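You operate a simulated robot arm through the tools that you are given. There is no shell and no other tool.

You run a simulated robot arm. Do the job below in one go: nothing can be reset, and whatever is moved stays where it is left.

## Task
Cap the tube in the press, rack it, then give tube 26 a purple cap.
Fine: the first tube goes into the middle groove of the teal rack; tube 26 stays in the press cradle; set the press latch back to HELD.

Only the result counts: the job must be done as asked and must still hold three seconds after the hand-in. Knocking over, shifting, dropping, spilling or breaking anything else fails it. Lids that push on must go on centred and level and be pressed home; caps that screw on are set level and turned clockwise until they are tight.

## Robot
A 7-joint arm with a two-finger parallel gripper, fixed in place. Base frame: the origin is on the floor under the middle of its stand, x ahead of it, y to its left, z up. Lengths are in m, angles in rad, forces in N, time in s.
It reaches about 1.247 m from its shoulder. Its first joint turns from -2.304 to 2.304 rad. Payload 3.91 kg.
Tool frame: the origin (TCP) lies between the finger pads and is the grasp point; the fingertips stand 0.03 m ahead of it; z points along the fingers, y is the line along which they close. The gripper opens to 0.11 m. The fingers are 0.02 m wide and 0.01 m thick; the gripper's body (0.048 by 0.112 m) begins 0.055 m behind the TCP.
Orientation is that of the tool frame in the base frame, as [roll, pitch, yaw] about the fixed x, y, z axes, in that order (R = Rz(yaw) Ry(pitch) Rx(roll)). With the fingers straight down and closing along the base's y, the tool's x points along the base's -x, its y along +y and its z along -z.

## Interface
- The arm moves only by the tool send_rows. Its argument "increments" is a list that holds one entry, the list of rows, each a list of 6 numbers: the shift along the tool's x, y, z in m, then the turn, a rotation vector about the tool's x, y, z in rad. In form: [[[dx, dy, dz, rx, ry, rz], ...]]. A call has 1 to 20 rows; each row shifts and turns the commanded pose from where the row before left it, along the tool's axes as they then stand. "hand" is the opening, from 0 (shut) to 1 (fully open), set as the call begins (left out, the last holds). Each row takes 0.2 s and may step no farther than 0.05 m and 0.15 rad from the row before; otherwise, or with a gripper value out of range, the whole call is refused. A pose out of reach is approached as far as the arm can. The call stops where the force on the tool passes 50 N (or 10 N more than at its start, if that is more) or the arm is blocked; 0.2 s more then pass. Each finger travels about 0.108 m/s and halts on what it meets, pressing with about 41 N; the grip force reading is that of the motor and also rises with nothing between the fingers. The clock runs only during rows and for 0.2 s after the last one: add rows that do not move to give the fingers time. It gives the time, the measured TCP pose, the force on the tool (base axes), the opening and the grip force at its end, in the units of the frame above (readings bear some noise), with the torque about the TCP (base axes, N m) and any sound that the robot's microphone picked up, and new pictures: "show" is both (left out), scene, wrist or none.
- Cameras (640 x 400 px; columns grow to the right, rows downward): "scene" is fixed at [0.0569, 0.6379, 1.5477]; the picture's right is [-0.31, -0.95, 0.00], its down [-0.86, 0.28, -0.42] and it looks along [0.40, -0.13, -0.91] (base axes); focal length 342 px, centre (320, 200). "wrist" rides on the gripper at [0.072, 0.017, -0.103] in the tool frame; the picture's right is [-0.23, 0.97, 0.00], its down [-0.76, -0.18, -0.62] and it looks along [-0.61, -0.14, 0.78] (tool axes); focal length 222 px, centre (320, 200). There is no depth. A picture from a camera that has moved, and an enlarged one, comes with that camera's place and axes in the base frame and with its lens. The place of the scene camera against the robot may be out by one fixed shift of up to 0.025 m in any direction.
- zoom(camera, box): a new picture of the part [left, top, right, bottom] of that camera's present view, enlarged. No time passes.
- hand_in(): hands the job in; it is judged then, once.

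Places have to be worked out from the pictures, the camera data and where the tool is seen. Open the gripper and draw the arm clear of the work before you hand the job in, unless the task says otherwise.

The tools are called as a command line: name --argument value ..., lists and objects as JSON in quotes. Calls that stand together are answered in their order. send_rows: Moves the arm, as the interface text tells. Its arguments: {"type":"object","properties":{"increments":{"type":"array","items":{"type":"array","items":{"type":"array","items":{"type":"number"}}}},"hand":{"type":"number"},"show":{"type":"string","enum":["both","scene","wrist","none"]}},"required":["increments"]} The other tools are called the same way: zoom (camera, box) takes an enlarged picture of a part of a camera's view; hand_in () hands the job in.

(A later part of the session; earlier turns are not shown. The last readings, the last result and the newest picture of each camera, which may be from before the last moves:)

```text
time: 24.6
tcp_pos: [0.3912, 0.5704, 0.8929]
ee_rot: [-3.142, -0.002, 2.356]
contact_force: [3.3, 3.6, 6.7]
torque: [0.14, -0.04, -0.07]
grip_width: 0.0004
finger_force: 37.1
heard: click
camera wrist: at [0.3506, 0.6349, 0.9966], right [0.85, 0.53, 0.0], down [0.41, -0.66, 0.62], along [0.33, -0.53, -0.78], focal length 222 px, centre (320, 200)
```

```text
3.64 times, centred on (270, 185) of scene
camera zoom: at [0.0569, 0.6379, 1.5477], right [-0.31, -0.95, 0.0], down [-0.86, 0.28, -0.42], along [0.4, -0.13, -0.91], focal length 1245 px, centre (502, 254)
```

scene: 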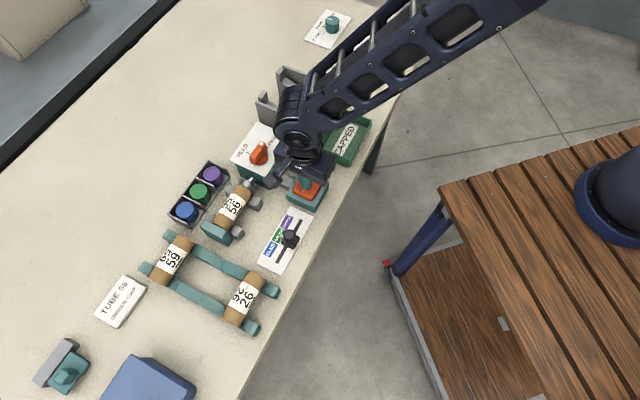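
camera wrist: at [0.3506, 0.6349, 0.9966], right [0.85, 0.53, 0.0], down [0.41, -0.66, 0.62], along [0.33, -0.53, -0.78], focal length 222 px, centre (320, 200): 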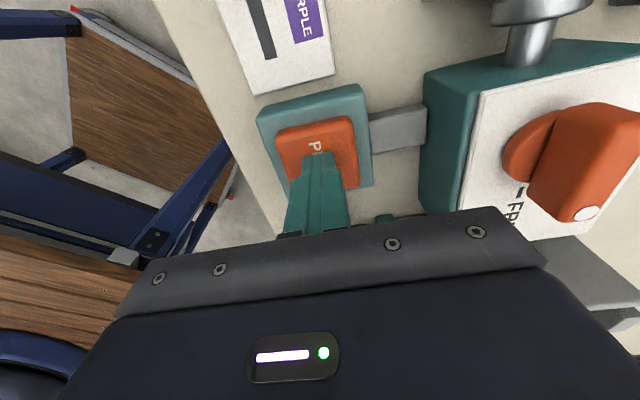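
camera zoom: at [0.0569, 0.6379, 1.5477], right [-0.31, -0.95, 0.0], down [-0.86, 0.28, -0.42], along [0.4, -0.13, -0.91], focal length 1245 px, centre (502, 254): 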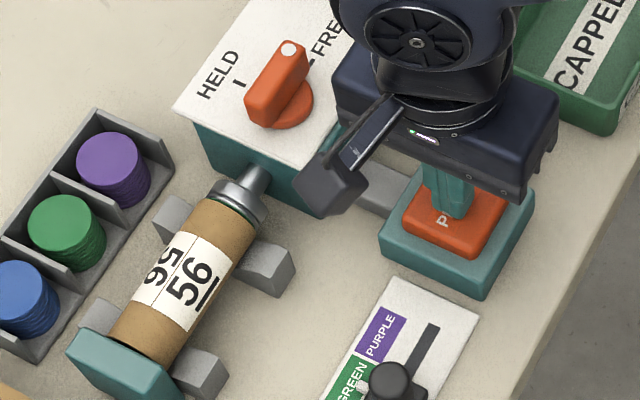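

A click was heard and the ram has extended onto the tube end. I'll hold the button briefly, then watch.

send_rows --increments '[[[0, 0, 0.001, 0, 0, 0], [0, 0, 0, 0, 0, 0], [0, 0, 0, 0, 0, 0], [0, 0, 0, 0, 0, 0], [0, 0, 0, 0, 0, 0]]]' --show "scene"

zoom --camera "scene" --box '[190, 150, 300, 250]'

```text
time: 25.8
tcp_pos: [0.3896, 0.5697, 0.8921]
ee_rot: [3.141, 0.0, 2.355]
contact_force: [4.0, -1.5, 7.8]
torque: [-0.07, -0.13, 0.02]
grip_width: 0.0
finger_force: 37.0
```

scene: 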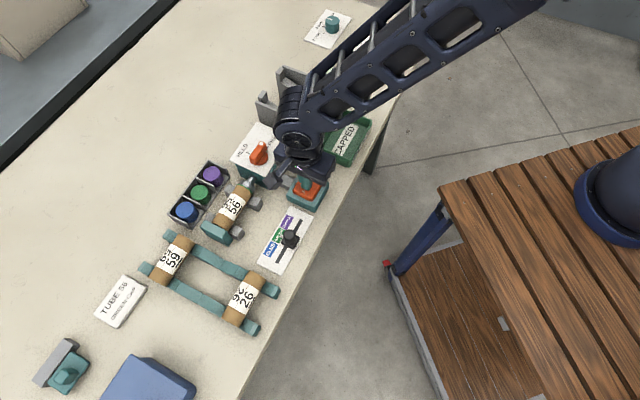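

```text
4.00 times, centred on (245, 200) of scene
camera zoom: at [0.0569, 0.6379, 1.5477], right [-0.31, -0.95, 0.0], down [-0.86, 0.28, -0.42], along [0.4, -0.13, -0.91], focal length 1370 px, centre (620, 200)
```

zoom: 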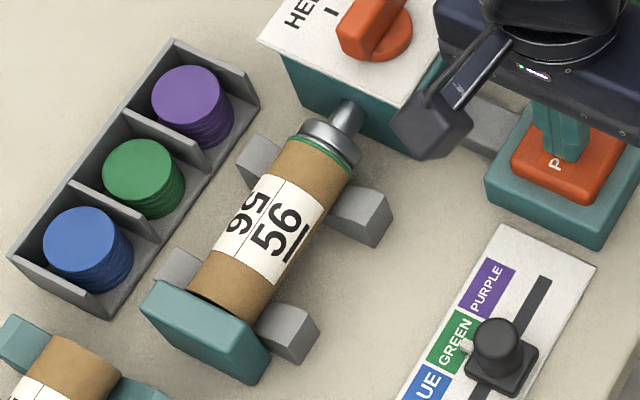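

The ram sits against the tube with the green rim visible. I'll release the button by rising and see whether the ram retracts leaving the cap.

send_rows --increments '[[[0, 0, -0.01, 0, 0, 0], [0, 0, -0.02, 0, 0, 0], [0, 0, -0.04, 0, 0, 0], [0, 0, -0.04, 0, 0, 0], [0, 0, 0, 0, 0, 0], [0, 0, 0, 0, 0, 0]]]' --show "both"

zoom --camera "scene" --box '[190, 130, 350, 250]'

zoom --camera "wrist" --box '[220, 0, 440, 160]'

```text
time: 27.2
tcp_pos: [0.3918, 0.5714, 1.0047]
ee_rot: [-3.141, 0.0, 2.356]
contact_force: [1.0, -0.5, -0.1]
torque: [-0.02, 0.0, 0.02]
grip_width: 0.0001
finger_force: 37.4
camera wrist: at [0.3521, 0.6367, 1.1078], right [0.85, 0.53, 0.0], down [0.41, -0.66, 0.62], along [0.33, -0.53, -0.78], focal length 222 px, centre (320, 200)
```

scene: 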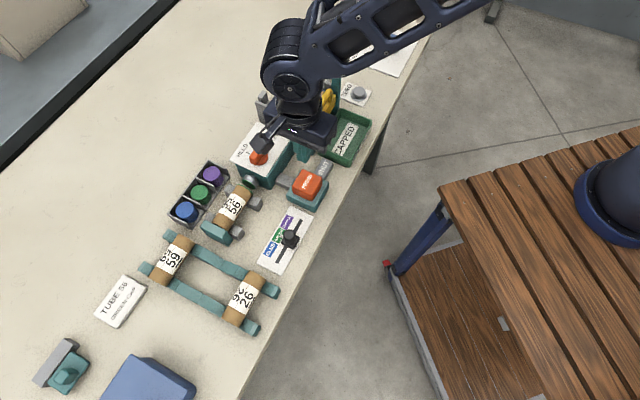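
wrist: 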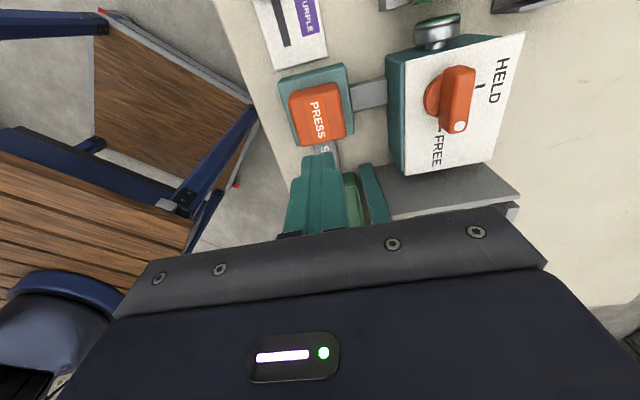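

```text
3.33 times, centred on (270, 190) of scene
camera zoom: at [0.0569, 0.6379, 1.5477], right [-0.31, -0.95, 0.0], down [-0.86, 0.28, -0.42], along [0.4, -0.13, -0.91], focal length 1141 px, centre (487, 233)
```

zoom: 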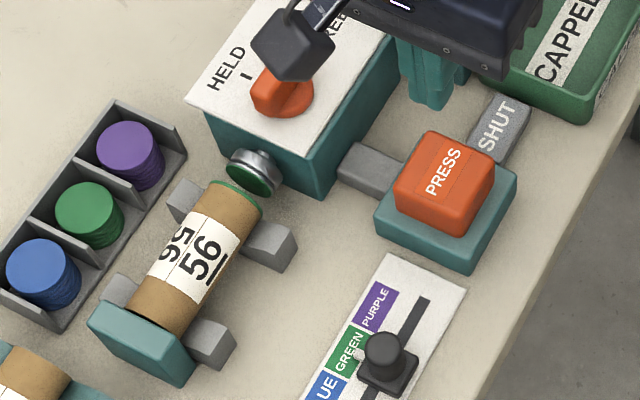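

```text
2.50 times, centred on (330, 80) of wrist
camera zoom: at [0.3521, 0.6367, 1.1078], right [0.85, 0.53, 0.0], down [0.41, -0.66, 0.62], along [0.33, -0.53, -0.78], focal length 555 px, centre (295, 500)
```

zoom: 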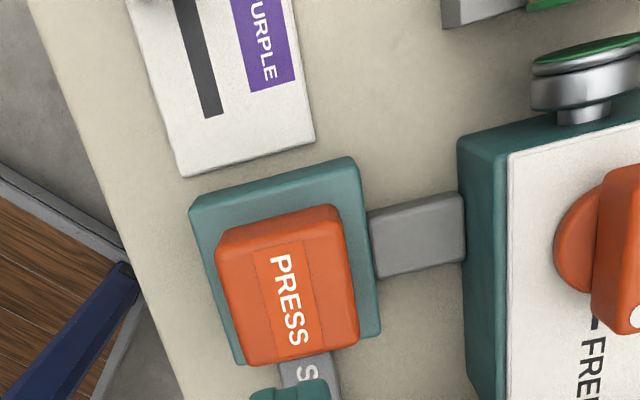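

The cap stayed on tube 56 (green rim visible) and the ram retracted with a new green cap loaded. Now I'll move over tube 56 with the fingers aligned across it to measure it and the rack.

send_rows --increments '[[[0.0302, 0.0295, -0.01, 0, 0, 0], [0.0302, 0.0295, -0.01, 0, 0, 0], [0.0302, 0.0295, 0, 0, 0, 0], [0.0302, 0.0295, 0, 0, 0, 0], [0, 0, 0, 0, 0, 0], [0, 0, 0, 0, 0, 0]]]' --hand 0.7 --show "both"

zoom --camera "wrist" --box '[230, 0, 480, 160]'

zoom --camera "scene" --box '[120, 200, 320, 350]'

```text
time: 28.6
tcp_pos: [0.3848, 0.741, 1.021]
ee_rot: [-3.141, 0.0, 2.356]
contact_force: [0.3, 0.1, 0.6]
torque: [0.0, 0.04, -0.02]
grip_width: 0.077
finger_force: 0.1
camera wrist: at [0.345, 0.8057, 1.1236], right [0.85, 0.53, 0.0], down [0.41, -0.66, 0.62], along [0.33, -0.53, -0.78], focal length 222 px, centre (320, 200)
```

scene: 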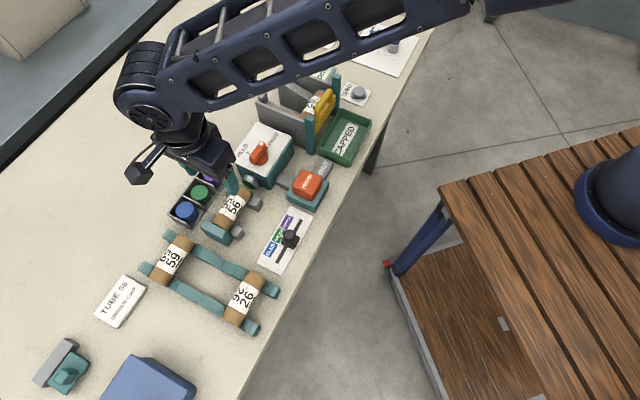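
wrist: 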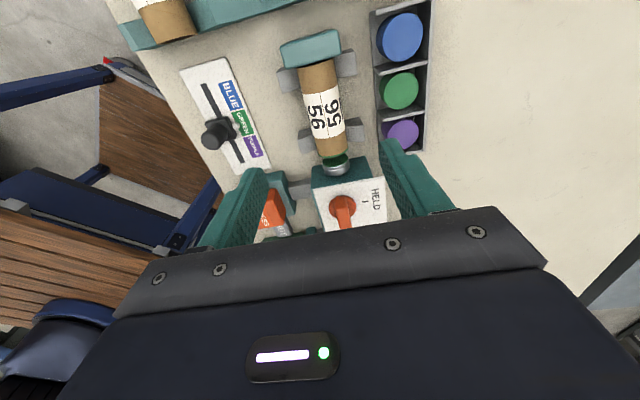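

```text
2.50 times, centred on (355, 80) of wrist
camera zoom: at [0.345, 0.8057, 1.1236], right [0.85, 0.53, 0.0], down [0.41, -0.66, 0.62], along [0.33, -0.53, -0.78], focal length 555 px, centre (232, 500)
```

zoom: 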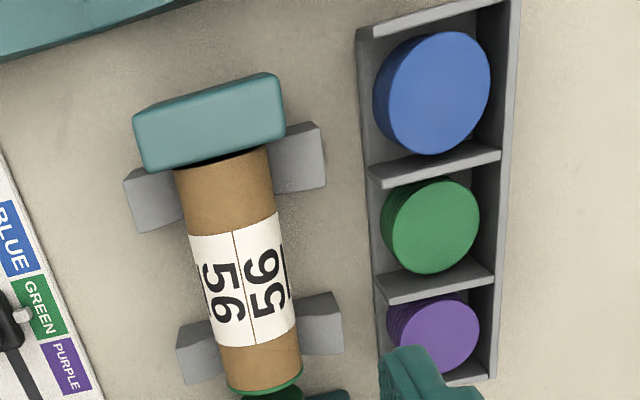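

```text
2.67 times, centred on (220, 275) of scene
camera zoom: at [0.0569, 0.6379, 1.5477], right [-0.31, -0.95, 0.0], down [-0.86, 0.28, -0.42], along [0.4, -0.13, -0.91], focal length 913 px, centre (587, 0)
```

zoom: 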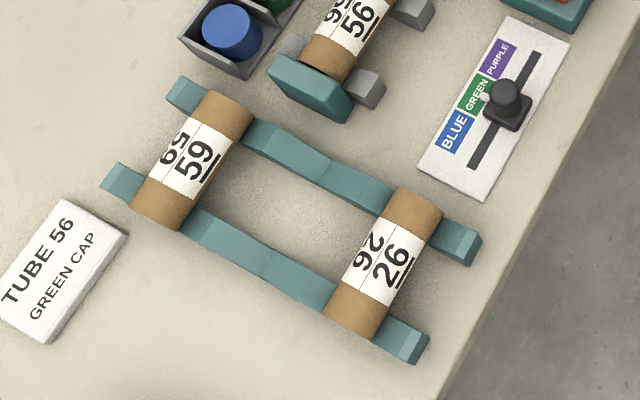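

Tube 56's axis: centre ≈[0.390, 0.7436], z≈0.856, diameter ≈0.038, with a 49 mm gap between cradle blocks for the fingers. Before picking it I'll measure the rack and its middle groove from above.

send_rows --increments '[[[0.0416, -0.0079, -0.006, 0, 0, 0], [0.0416, -0.0079, -0.006, 0, 0, 0], [0.0416, -0.0079, -0.006, 0, 0, 0], [0.0416, -0.0079, -0.006, 0, 0, 0], [0.0416, -0.0079, -0.006, 0, 0, 0], [0, 0, 0, 0, 0, 0], [0, 0, 0, 0, 0, 0]]]' --show "both"

zoom --camera "wrist" --box '[180, 30, 440, 195]'

```text
time: 30.2
tcp_pos: [0.2122, 0.8555, 1.0542]
ee_rot: [3.141, -0.001, 2.355]
contact_force: [0.0, 0.3, -0.6]
torque: [0.0, -0.04, 0.06]
grip_width: 0.0767
finger_force: 0.0
camera wrist: at [0.1708, 0.9201, 1.1572], right [0.85, 0.53, 0.0], down [0.41, -0.66, 0.62], along [0.33, -0.53, -0.78], focal length 222 px, centre (320, 200)
```

scene: 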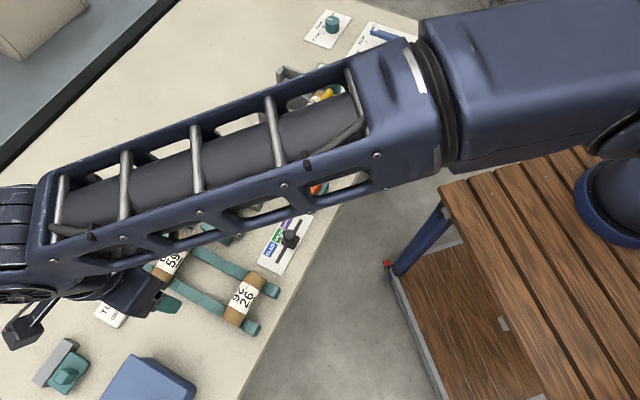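
wrist: 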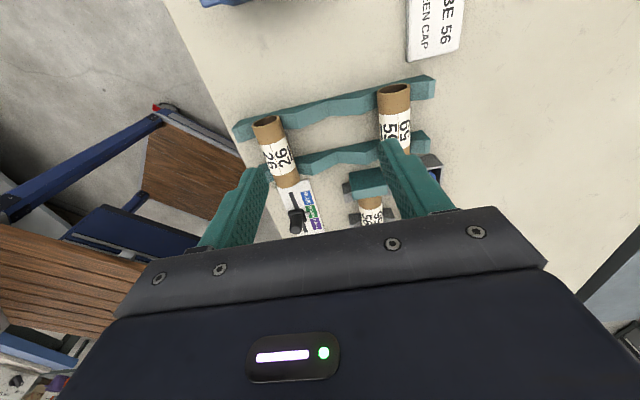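

```text
2.42 times, centred on (310, 112) of wrist
camera zoom: at [0.1708, 0.9201, 1.1572], right [0.85, 0.53, 0.0], down [0.41, -0.66, 0.62], along [0.33, -0.53, -0.78], focal length 538 px, centre (344, 412)
```

zoom: 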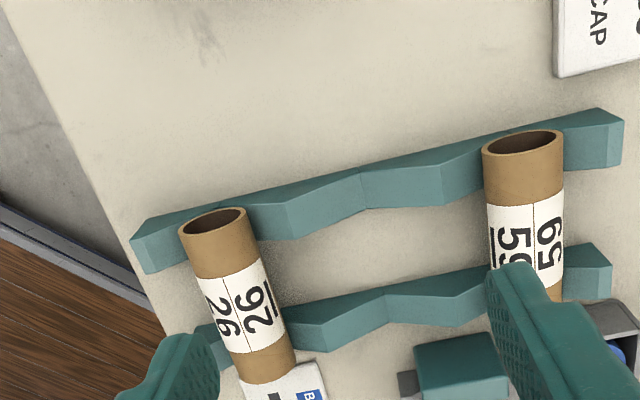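

Rack geometry from this view: tube 26's axis at x+y≈0.956, tube 59's at ≈1.195, middle groove at ≈1.0757, axis z≈0.856, centred at p=(y−x)/√2≈0.394. Both ends of these tubes look open. I'll go back over tube 56 to pick it up.

send_rows --increments '[[[-0.041, 0.0093, 0, 0, 0, 0], [-0.041, 0.0093, 0, 0, 0, 0], [-0.041, 0.0093, 0, 0, 0, 0], [-0.041, 0.0093, 0, 0, 0, 0], [-0.041, 0.0093, 0, 0, 0, 0], [0, 0, 0.04, 0, 0, 0], [0, 0, 0.04, 0, 0, 0], [0, 0, 0, 0, 0, 0], [0, 0, 0, 0, 0, 0]]]' --hand 0.62 --show "both"

zoom --camera "wrist" --box '[230, 20, 450, 200]'

```text
time: 32.2
tcp_pos: [0.3899, 0.7462, 0.9718]
ee_rot: [-3.141, 0.0, 2.356]
contact_force: [0.3, -0.1, 0.0]
torque: [0.03, 0.03, 0.03]
grip_width: 0.0681
finger_force: 0.1
camera wrist: at [0.3511, 0.8101, 1.0748], right [0.85, 0.53, 0.0], down [0.41, -0.66, 0.62], along [0.33, -0.53, -0.78], focal length 222 px, centre (320, 200)
```

scene: 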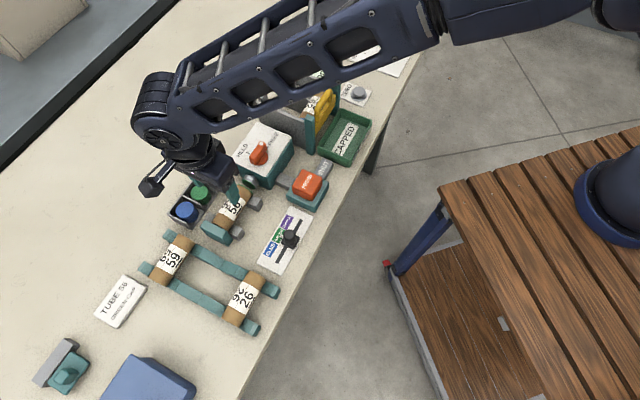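
wrist: 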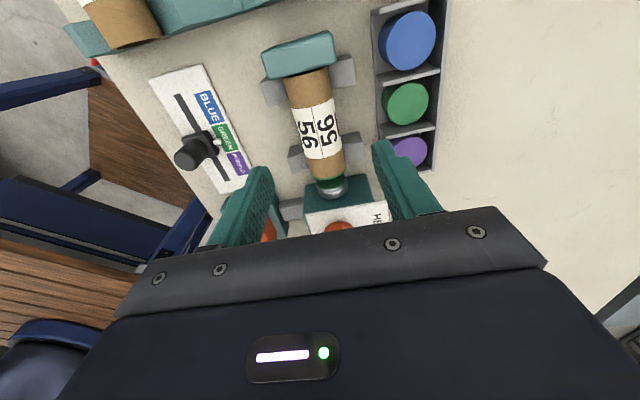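

```text
2.22 times, centred on (340, 110) of wrist
camera zoom: at [0.3511, 0.8101, 1.0748], right [0.85, 0.53, 0.0], down [0.41, -0.66, 0.62], along [0.33, -0.53, -0.78], focal length 494 px, centre (276, 400)
```

zoom: 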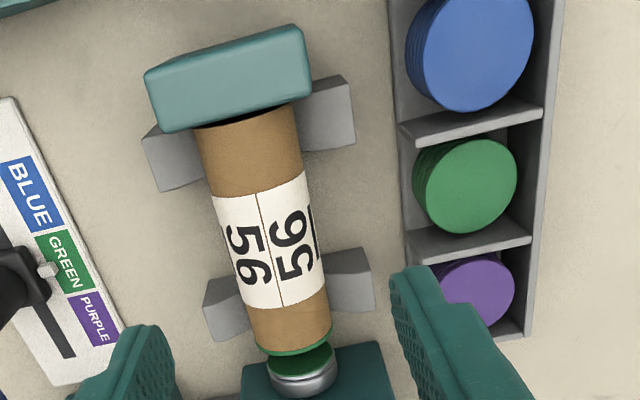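

The tube axis is at x+y≈1.1325, so I shift 2 mm along tool -y and descend around the tube.

send_rows --increments '[[[0, -0.002, 0.03, 0, 0, 0], [0, 0, 0.03, 0, 0, 0], [0, 0, 0.03, 0, 0, 0], [0, 0, 0.015, 0, 0, 0], [0, 0, 0, 0, 0, 0], [0, 0, 0, 0, 0, 0]]]' --show "both"

zoom --camera "wrist" --box '[200, 40, 440, 240]'

```text
time: 33.6
tcp_pos: [0.3909, 0.7432, 0.8664]
ee_rot: [-3.141, 0.0, 2.356]
contact_force: [0.5, 0.2, 0.1]
torque: [0.0, -0.02, -0.02]
grip_width: 0.0683
finger_force: 0.2
camera wrist: at [0.3513, 0.8075, 0.9694], right [0.85, 0.53, 0.0], down [0.41, -0.66, 0.62], along [0.33, -0.53, -0.78], focal length 222 px, centre (320, 200)
```

scene: 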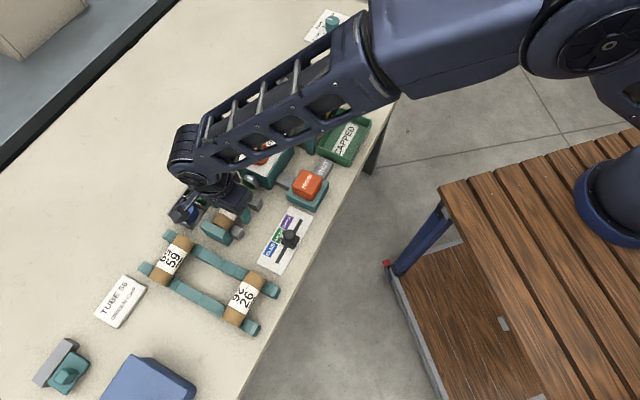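
wrist: 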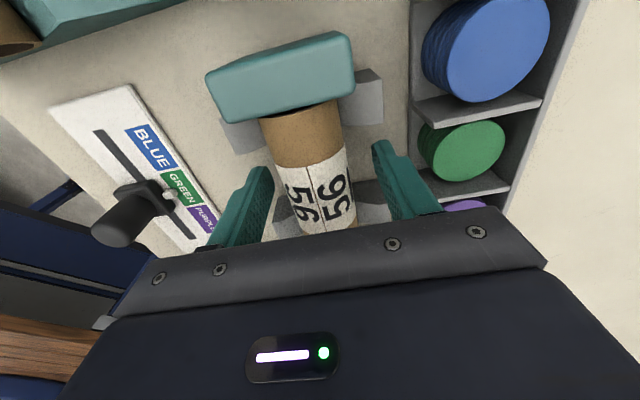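

```text
2.00 times, centred on (320, 140) of wrist
camera zoom: at [0.3513, 0.8075, 0.9694], right [0.85, 0.53, 0.0], down [0.41, -0.66, 0.62], along [0.33, -0.53, -0.78], focal length 444 px, centre (320, 320)
```

zoom: 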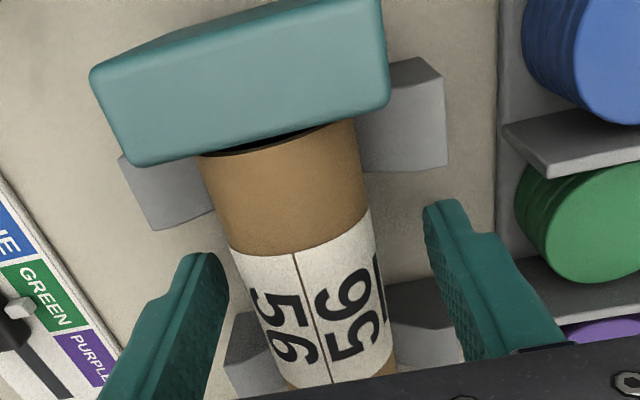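

The fingers are centred on the tube to within 1 mm. Lower 8 mm to the axis height and grip.

send_rows --increments '[[[0, -0.0005, 0.008, 0, 0, 0], [0, 0, 0, 0, 0, 0]]]' --show "none"

send_rows --increments '[[[0, 0, 0, 0, 0, 0], [0, 0, 0, 0, 0, 0], [0, 0, 0, 0, 0, 0], [0, 0, 0, 0, 0, 0]]]' --hand 0.2 --show "wrist"

```text
time: 34.2
tcp_pos: [0.389, 0.7415, 0.8584]
ee_rot: [3.141, 0.0, 2.356]
contact_force: [0.1, -0.1, 0.9]
torque: [-0.04, -0.02, -0.04]
grip_width: 0.0685
finger_force: 0.0
```

```text
time: 35.2
tcp_pos: [0.3897, 0.7425, 0.8592]
ee_rot: [3.142, -0.001, 2.355]
contact_force: [0.0, -0.9, -0.6]
torque: [-0.03, 0.02, 0.0]
grip_width: 0.0384
finger_force: 41.1
camera wrist: at [0.3505, 0.8075, 0.9616], right [0.85, 0.53, 0.0], down [0.41, -0.66, 0.62], along [0.33, -0.53, -0.78], focal length 222 px, centre (320, 200)
```

wrist: 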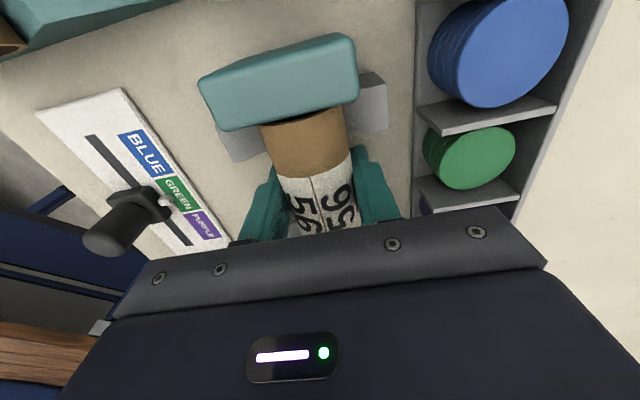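

Tube 56 is gripped (0.0384 m) with no side load. Lift it straight up.

send_rows --increments '[[[0, 0, -0.01, 0, 0, 0], [0, 0, -0.02, 0, 0, 0], [0, 0, -0.03, 0, 0, 0], [0, 0, -0.04, 0, 0, 0], [0, 0, -0.04, 0, 0, 0], [0, 0, 0, 0, 0, 0]]]' --show "both"

zoom --camera "wrist" --box '[200, 60, 440, 240]'

zoom --camera "scene" --box '[180, 130, 300, 250]'

```text
time: 36.6
tcp_pos: [0.3881, 0.7434, 1.0018]
ee_rot: [3.141, 0.001, 2.357]
contact_force: [0.0, -0.2, -0.7]
torque: [0.01, 0.05, -0.04]
grip_width: 0.0383
finger_force: 40.8
camera wrist: at [0.3482, 0.8072, 1.104], right [0.85, 0.53, 0.0], down [0.41, -0.66, 0.62], along [0.33, -0.53, -0.78], focal length 222 px, centre (320, 200)
```

scene: 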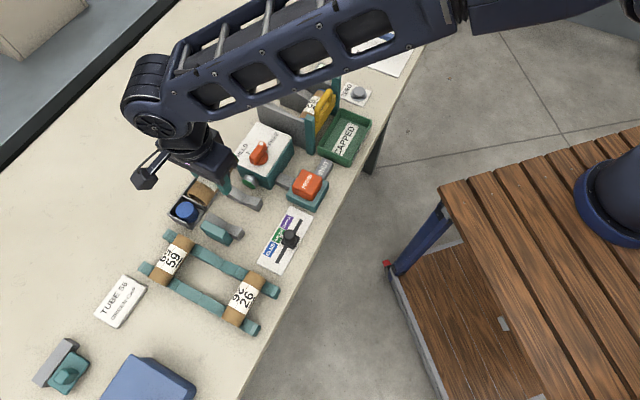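
wrist: 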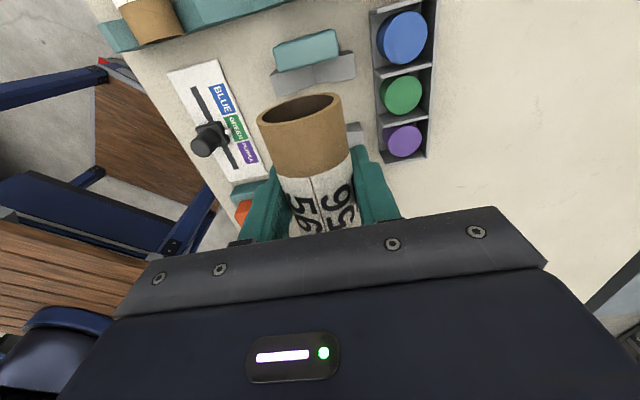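

```text
2.22 times, centred on (320, 150) of wrist
camera zoom: at [0.3482, 0.8072, 1.104], right [0.85, 0.53, 0.0], down [0.41, -0.66, 0.62], along [0.33, -0.53, -0.78], focal length 494 px, centre (320, 311)
```

zoom: 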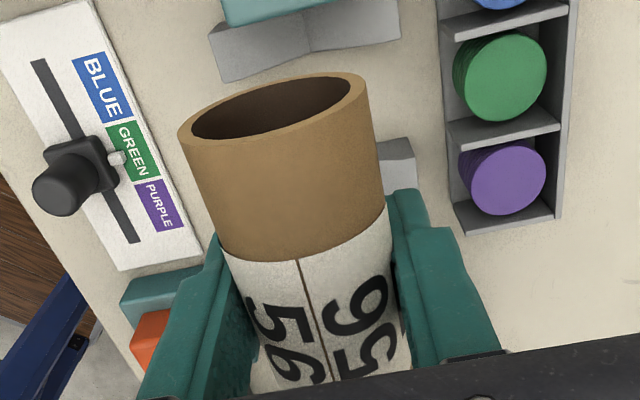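

```text
3.33 times, centred on (240, 190) of scene
camera zoom: at [0.0569, 0.6379, 1.5477], right [-0.31, -0.95, 0.0], down [-0.86, 0.28, -0.42], along [0.4, -0.13, -0.91], focal length 1141 px, centre (587, 233)
```

zoom: 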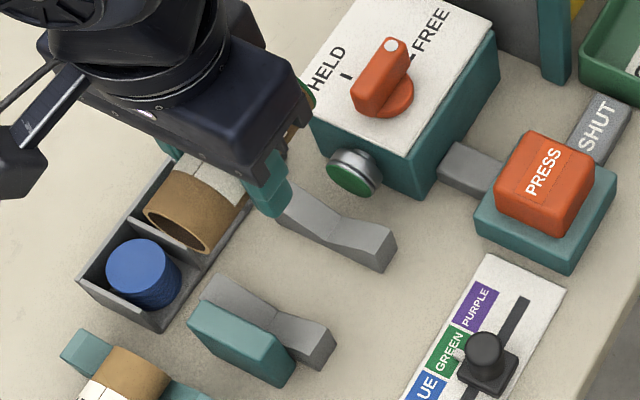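

The tube is held with its green cap on the press side. Now carry it to above the rack's middle groove (target TCP ≈[0.259, 0.8165]).

send_rows --increments '[[[0.0357, -0.0099, 0, 0, 0, 0], [0.0357, -0.0099, 0, 0, 0, 0], [0.0357, -0.0099, 0, 0, 0, 0], [0.0357, -0.0099, 0, 0, 0, 0], [0, 0, 0.03, 0, 0, 0], [0, 0, 0.03, 0, 0, 0], [0, 0, 0, 0, 0, 0], [0, 0, 0, 0, 0, 0]]]' --show "both"

zoom --camera "wrist" --box '[160, 40, 480, 240]'

zoom --camera "scene" --box '[120, 200, 320, 350]'

```text
time: 38.4
tcp_pos: [0.2598, 0.82, 0.9387]
ee_rot: [-3.141, 0.0, 2.356]
contact_force: [0.5, 0.3, 0.3]
torque: [0.0, 0.02, -0.01]
grip_width: 0.0384
finger_force: 41.2
camera wrist: at [0.2203, 0.8841, 1.0414], right [0.85, 0.53, 0.0], down [0.41, -0.66, 0.62], along [0.33, -0.53, -0.78], focal length 222 px, centre (320, 200)
```

scene: 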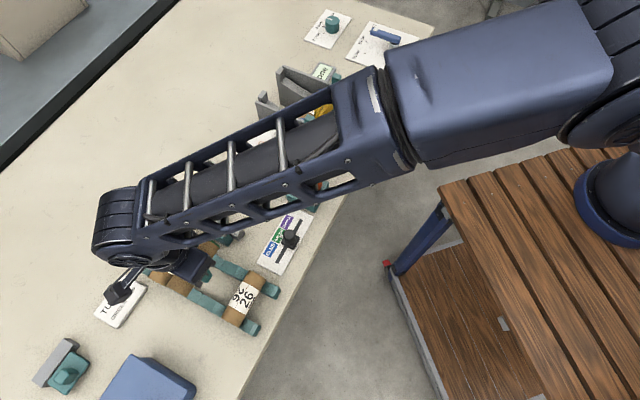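
wrist: 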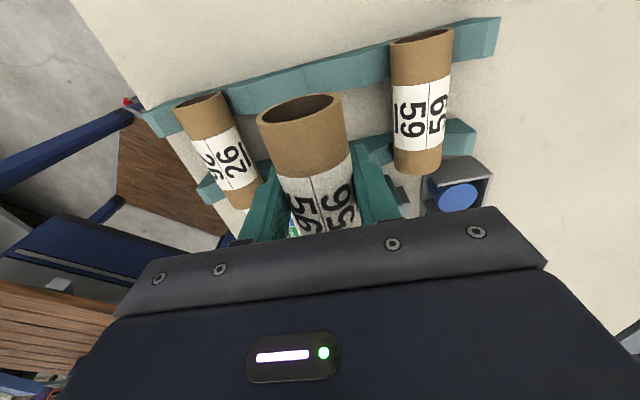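

```text
2.00 times, centred on (320, 140) of wrist
camera zoom: at [0.2203, 0.8841, 1.0414], right [0.85, 0.53, 0.0], down [0.41, -0.66, 0.62], along [0.33, -0.53, -0.78], focal length 444 px, centre (320, 320)
```

zoom: 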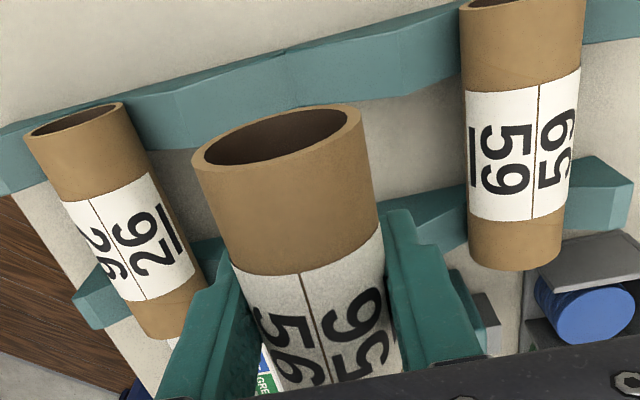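

```text
2.67 times, centred on (220, 275) of scene
camera zoom: at [0.0569, 0.6379, 1.5477], right [-0.31, -0.95, 0.0], down [-0.86, 0.28, -0.42], along [0.4, -0.13, -0.91], focal length 913 px, centre (587, 0)
```

zoom: 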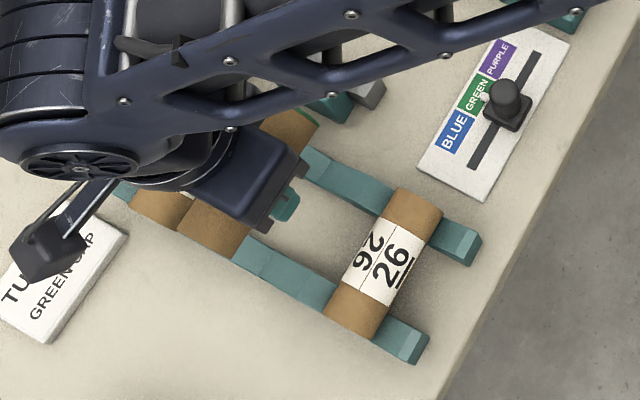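

I'm 3 mm off toward tool +y from the groove line (x+y≈1.0755). Correct and lower the tube toward the groove.

send_rows --increments '[[[0, -0.003, 0.02, 0, 0, 0], [0, 0, 0.025, 0, 0, 0], [0, 0, 0.02, 0, 0, 0], [0, 0, 0, 0, 0, 0]]]' --show "wrist"

```text
time: 39.4
tcp_pos: [0.2589, 0.8159, 0.8747]
ee_rot: [-3.142, 0.001, 2.355]
contact_force: [-0.8, -0.4, -0.2]
torque: [-0.01, 0.0, -0.03]
grip_width: 0.0384
finger_force: 41.1
camera wrist: at [0.2186, 0.8801, 0.9766], right [0.85, 0.53, 0.0], down [0.41, -0.66, 0.62], along [0.33, -0.53, -0.78], focal length 222 px, centre (320, 200)
```

wrist: 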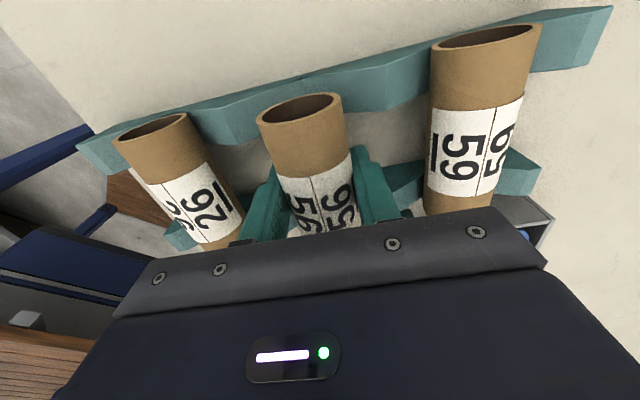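

Tube is just above the groove, midway between 59 and 26. Lower in small steps until contact.

send_rows --increments '[[[0, 0, 0.004, 0, 0, 0], [0, 0, 0.004, 0, 0, 0], [0, 0, 0.003, 0, 0, 0], [0, 0, 0.002, 0, 0, 0], [0, 0, 0, 0, 0, 0]]]' --show "wrist"

```text
time: 40.6
tcp_pos: [0.2587, 0.8152, 0.86]
ee_rot: [3.141, 0.0, 2.357]
contact_force: [0.9, -0.2, 0.0]
torque: [-0.03, 0.0, -0.03]
grip_width: 0.0384
finger_force: 40.2
camera wrist: at [0.2182, 0.8794, 0.9639], right [0.85, 0.53, 0.0], down [0.41, -0.66, 0.62], along [0.33, -0.53, -0.78], focal length 222 px, centre (320, 200)
```

wrist: 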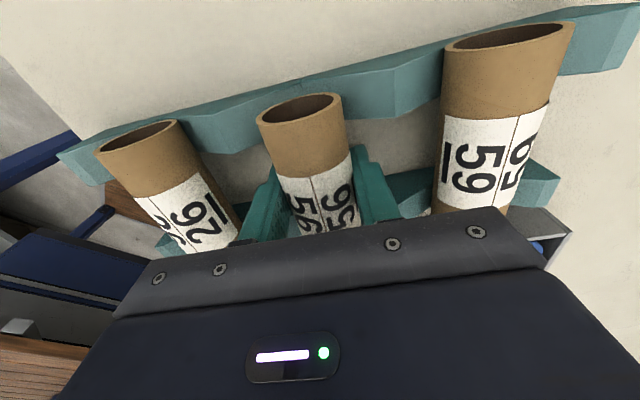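

No contact yet; keep lowering in 2 mm steps.

send_rows --increments '[[[0, 0, 0.002, 0, 0, 0], [0, 0, 0.002, 0, 0, 0], [0, 0, 0.002, 0, 0, 0], [0, 0, 0, 0, 0, 0]]]' --show "none"

```text
time: 41.6
tcp_pos: [0.2584, 0.8163, 0.8574]
ee_rot: [3.139, -0.002, 2.355]
contact_force: [4.4, -4.9, 26.2]
torque: [-0.35, -0.36, 0.0]
grip_width: 0.0384
finger_force: 40.6
```

Contact: 26 N up at z≈0.857, seated. I'll ease off 2 mm and open the fingers.

send_rows --increments '[[[0, 0, -0.002, 0, 0, 0], [0, 0, 0, 0, 0, 0]]]' --show "none"

send_rows --increments '[[[0, 0, 0, 0, 0, 0], [0, 0, 0, 0, 0, 0], [0, 0, 0, 0, 0, 0]]]' --hand 0.62 --show "wrist"

```text
time: 42.2
tcp_pos: [0.2577, 0.8169, 0.8574]
ee_rot: [3.14, 0.0, 2.357]
contact_force: [5.9, 4.6, 19.7]
torque: [0.24, 0.15, -0.1]
grip_width: 0.0384
finger_force: 41.2
```

```text
time: 43.0
tcp_pos: [0.2587, 0.8156, 0.8565]
ee_rot: [3.141, 0.0, 2.356]
contact_force: [0.6, 0.3, 0.2]
torque: [0.0, 0.02, 0.0]
grip_width: 0.0683
finger_force: 0.0
camera wrist: at [0.2184, 0.8807, 0.9596], right [0.85, 0.53, 0.0], down [0.41, -0.66, 0.62], along [0.33, -0.53, -0.78], focal length 222 px, centre (320, 200)
```

wrist: 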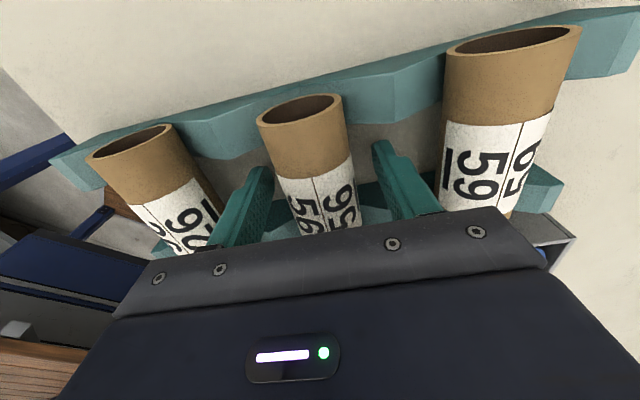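

Released; the tube stayed put. Rise straight up and inspect the rack.

send_rows --increments '[[[0, 0, -0.02, 0, 0, 0], [0, 0, -0.03, 0, 0, 0], [0, 0, -0.04, 0, 0, 0], [0, 0, -0.04, 0, 0, 0], [0, 0, -0.04, 0, 0, 0], [0.03, 0, 0, 0, 0, 0], [0, 0, 0, 0, 0, 0]]]' --show "both"

zoom --camera "wrist" --box '[180, 30, 460, 200]'

```text
time: 44.6
tcp_pos: [0.2377, 0.8393, 1.0247]
ee_rot: [-3.141, 0.0, 2.356]
contact_force: [-0.3, 0.3, 0.6]
torque: [0.01, -0.02, -0.02]
grip_width: 0.0681
finger_force: 0.1
camera wrist: at [0.1976, 0.9044, 1.1278], right [0.85, 0.53, 0.0], down [0.41, -0.66, 0.62], along [0.33, -0.53, -0.78], focal length 222 px, centre (320, 200)
```

scene: 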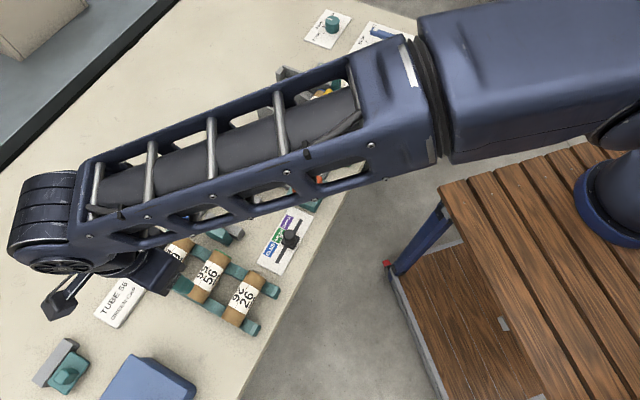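
wrist: 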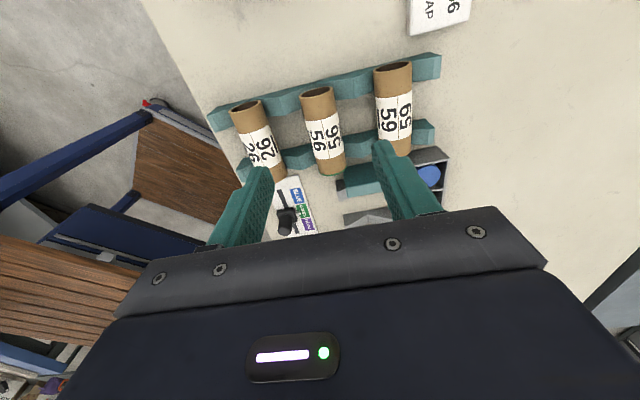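

```text
2.29 times, centred on (320, 115) of wrist
camera zoom: at [0.1976, 0.9044, 1.1278], right [0.85, 0.53, 0.0], down [0.41, -0.66, 0.62], along [0.33, -0.53, -0.78], focal length 508 px, centre (320, 394)
```

zoom: 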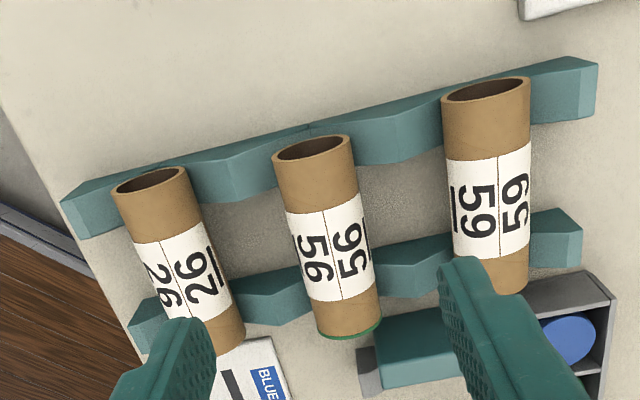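

Tube 56 sits in the middle groove with its green cap visible. Next the colour slider: knob at about [0.29, 0.64], label spacing ≈36 mm toward the press for PURPLE. I'll move above it for a close look.

send_rows --increments '[[[-0.0356, -0.0208, 0.004, 0, 0, 0], [-0.0356, -0.0208, 0.004, 0, 0, 0], [-0.0356, -0.0208, 0.004, 0, 0, 0], [-0.0356, -0.0208, 0.004, 0, 0, 0], [-0.0356, -0.0208, 0.004, 0, 0, 0], [0, 0, 0, 0, 0, 0], [0, 0, 0, 0, 0, 0]]]' --hand 0.5 --show "both"

zoom --camera "wrist" --box '[230, 20, 410, 180]'

zoom --camera "scene" --box '[140, 210, 320, 340]'

```text
time: 46.2
tcp_pos: [0.2909, 0.6381, 1.0007]
ee_rot: [-3.142, 0.0, 2.356]
contact_force: [0.4, 0.0, -0.7]
torque: [0.02, -0.03, 0.03]
grip_width: 0.0546
finger_force: 0.0
camera wrist: at [0.2514, 0.7026, 1.104], right [0.85, 0.53, 0.0], down [0.41, -0.66, 0.62], along [0.33, -0.53, -0.78], focal length 222 px, centre (320, 200)
```

scene: 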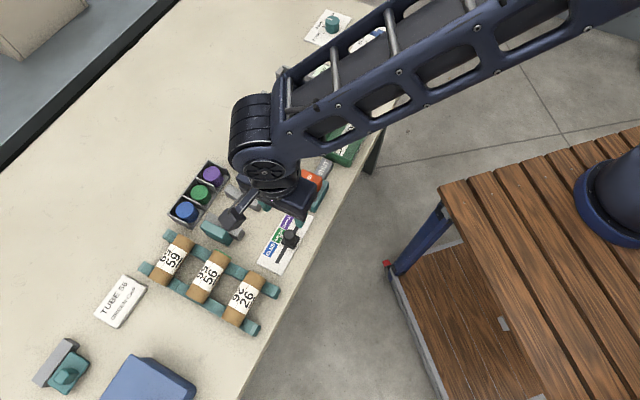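
wrist: 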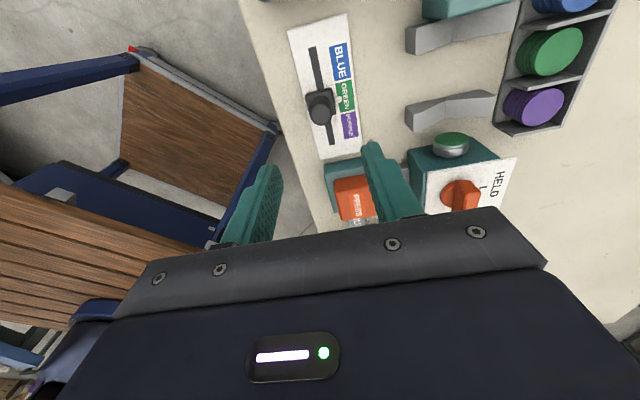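

```text
2.50 times, centred on (320, 100) of wrist
camera zoom: at [0.2514, 0.7026, 1.104], right [0.85, 0.53, 0.0], down [0.41, -0.66, 0.62], along [0.33, -0.53, -0.78], focal length 555 px, centre (320, 450)
```

zoom: 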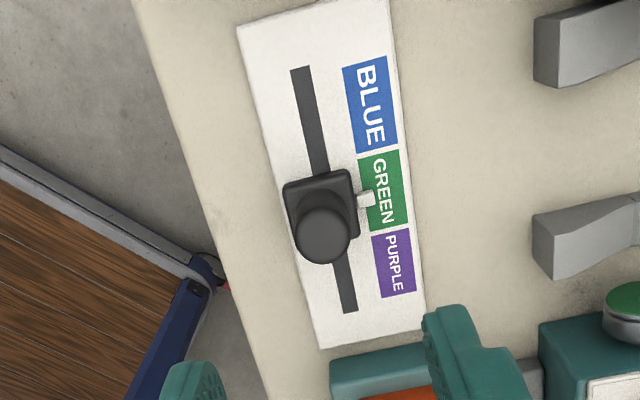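

```text
3.08 times, centred on (230, 275) of scene
camera zoom: at [0.0569, 0.6379, 1.5477], right [-0.31, -0.95, 0.0], down [-0.86, 0.28, -0.42], along [0.4, -0.13, -0.91], focal length 1054 px, centre (597, -31)
```

zoom: 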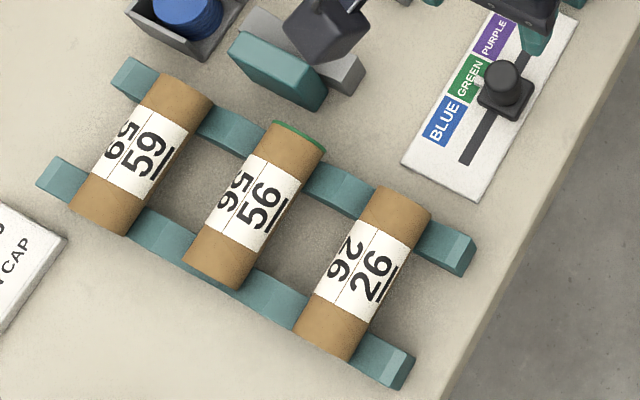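

The slider post is at about [0.2925, 0.6395], top z≈0.867; PURPLE lies 36 mm along (+0.7,−0.7). I'll shift 2.8 mm and lower around the post.

send_rows --increments '[[[0, 0.0028, 0.03, 0, 0, 0], [0, 0, 0.03, 0, 0, 0], [0, 0, 0.03, 0, 0, 0], [0, 0, 0.025, 0, 0, 0], [0, 0, 0, 0, 0, 0], [0, 0, 0, 0, 0, 0]]]' --show "wrist"

zoom --camera "wrist" --box '[210, 60, 430, 240]'

```text
time: 47.6
tcp_pos: [0.2891, 0.6416, 0.8923]
ee_rot: [-3.141, 0.0, 2.358]
contact_force: [-0.4, -0.4, 0.7]
torque: [0.0, 0.0, 0.0]
grip_width: 0.055
finger_force: 0.2
camera wrist: at [0.2506, 0.7055, 0.995], right [0.85, 0.53, 0.0], down [0.41, -0.66, 0.62], along [0.33, -0.53, -0.78], focal length 222 px, centre (320, 200)
```

wrist: 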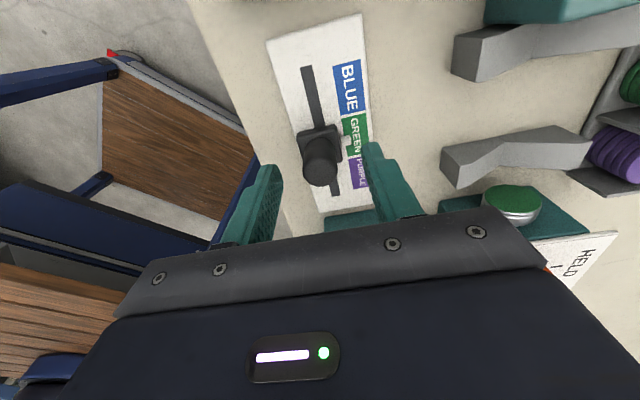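

```text
2.22 times, centred on (320, 150) of wrist
camera zoom: at [0.2506, 0.7055, 0.995], right [0.85, 0.53, 0.0], down [0.41, -0.66, 0.62], along [0.33, -0.53, -0.78], focal length 494 px, centre (320, 311)
```

zoom: 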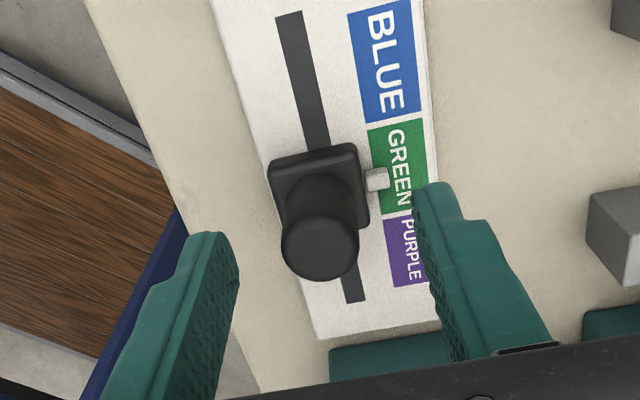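

Post is centred between the fingers laterally; shift 3 mm along tool −x and lower 18 mm, then grip the post.

send_rows --increments '[[[-0.003, 0, 0.009, 0, 0, 0], [0, 0, 0.009, 0, 0, 0], [0, 0, 0, 0, 0, 0]]]' --show "none"

send_rows --increments '[[[0, 0, 0, 0, 0, 0], [0, 0, 0, 0, 0, 0], [0, 0, 0, 0, 0, 0]]]' --hand 0.08 --show "wrist"

```text
time: 48.4
tcp_pos: [0.2926, 0.638, 0.8737]
ee_rot: [3.141, 0.001, 2.356]
contact_force: [0.9, 0.3, 0.5]
torque: [-0.04, 0.01, -0.01]
grip_width: 0.0549
finger_force: 0.1
```

```text
time: 49.2
tcp_pos: [0.2922, 0.6381, 0.874]
ee_rot: [3.14, -0.001, 2.356]
contact_force: [-7.1, -8.3, 1.0]
torque: [-0.21, -0.09, 0.01]
grip_width: 0.0226
finger_force: 44.4
camera wrist: at [0.2525, 0.7029, 0.9768], right [0.85, 0.53, 0.0], down [0.41, -0.66, 0.62], along [0.33, -0.53, -0.78], focal length 222 px, centre (320, 200)
```

wrist: 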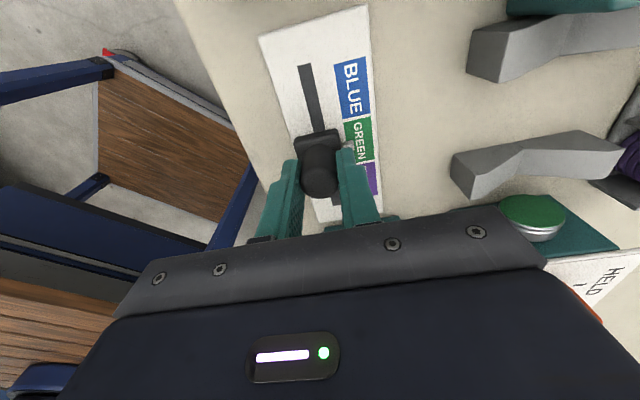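

The post is gripped with a small side load. Slide it 36 mm toward PURPLE (tool −x) in small steps.

send_rows --increments '[[[0, -0.001, 0, 0, 0, 0], [-0.006, 0, 0, 0, 0, 0], [-0.006, 0, 0, 0, 0, 0], [-0.006, 0, 0, 0, 0, 0], [0, 0, 0, 0, 0, 0]]]' --show "wrist"

```text
time: 50.4
tcp_pos: [0.3056, 0.625, 0.8741]
ee_rot: [3.141, 0.001, 2.354]
contact_force: [7.3, 6.9, -6.6]
torque: [-0.04, -0.15, -0.06]
grip_width: 0.0225
finger_force: 44.8
camera wrist: at [0.2664, 0.6889, 0.9768], right [0.85, 0.53, 0.0], down [0.41, -0.66, 0.62], along [0.33, -0.53, -0.78], focal length 222 px, centre (320, 200)
```

wrist: 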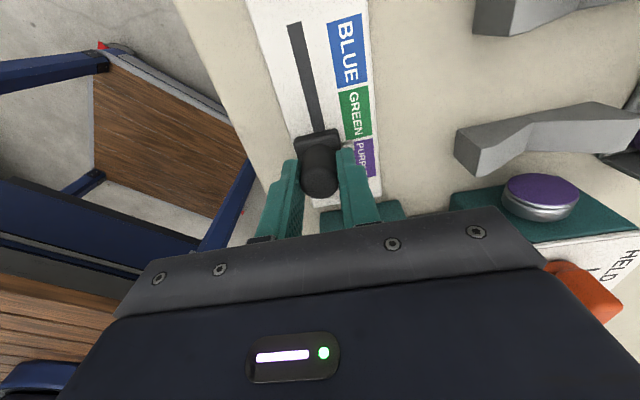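

The ram already shows a purple cap. Continue the rest of the way so the pointer sits fully on PURPLE.

send_rows --increments '[[[-0.006, 0, 0, 0, 0, 0], [-0.006, 0, 0, 0, 0, 0], [-0.005, 0, 0, 0, 0, 0], [0, 0, 0, 0, 0, 0]]]' --show "wrist"

zoom --camera "wrist" --box '[240, 0, 420, 220]'

```text
time: 51.4
tcp_pos: [0.3183, 0.6129, 0.8744]
ee_rot: [3.139, 0.0, 2.356]
contact_force: [10.5, 14.1, 3.0]
torque: [-0.54, -0.56, -0.09]
grip_width: 0.0226
finger_force: 45.0
camera wrist: at [0.2781, 0.677, 0.9769], right [0.85, 0.53, 0.0], down [0.41, -0.67, 0.62], along [0.33, -0.53, -0.78], focal length 222 px, centre (320, 200)
```

wrist: 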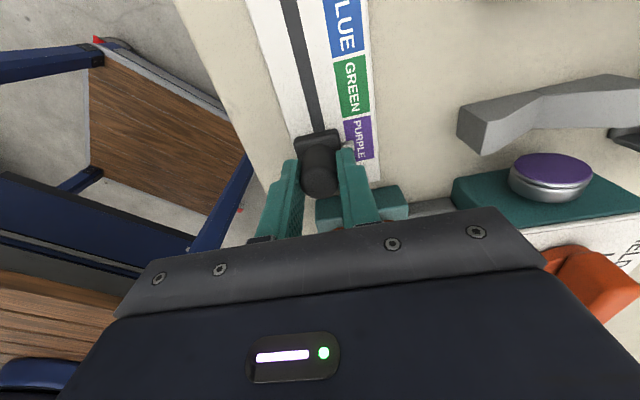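

```text
1.82 times, centred on (330, 110) of wrist
camera zoom: at [0.2781, 0.677, 0.9769], right [0.85, 0.53, 0.0], down [0.41, -0.67, 0.62], along [0.33, -0.53, -0.78], focal length 404 px, centre (302, 364)
```

zoom: 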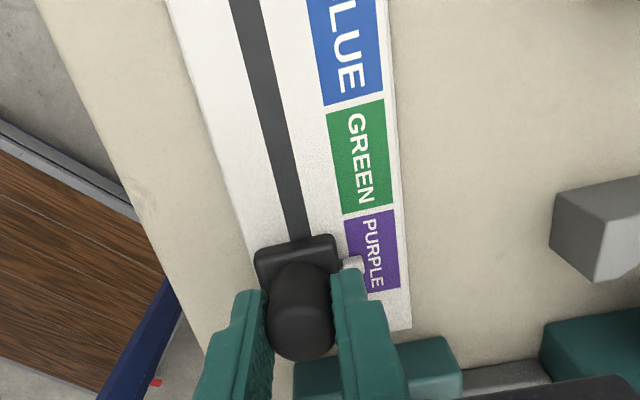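

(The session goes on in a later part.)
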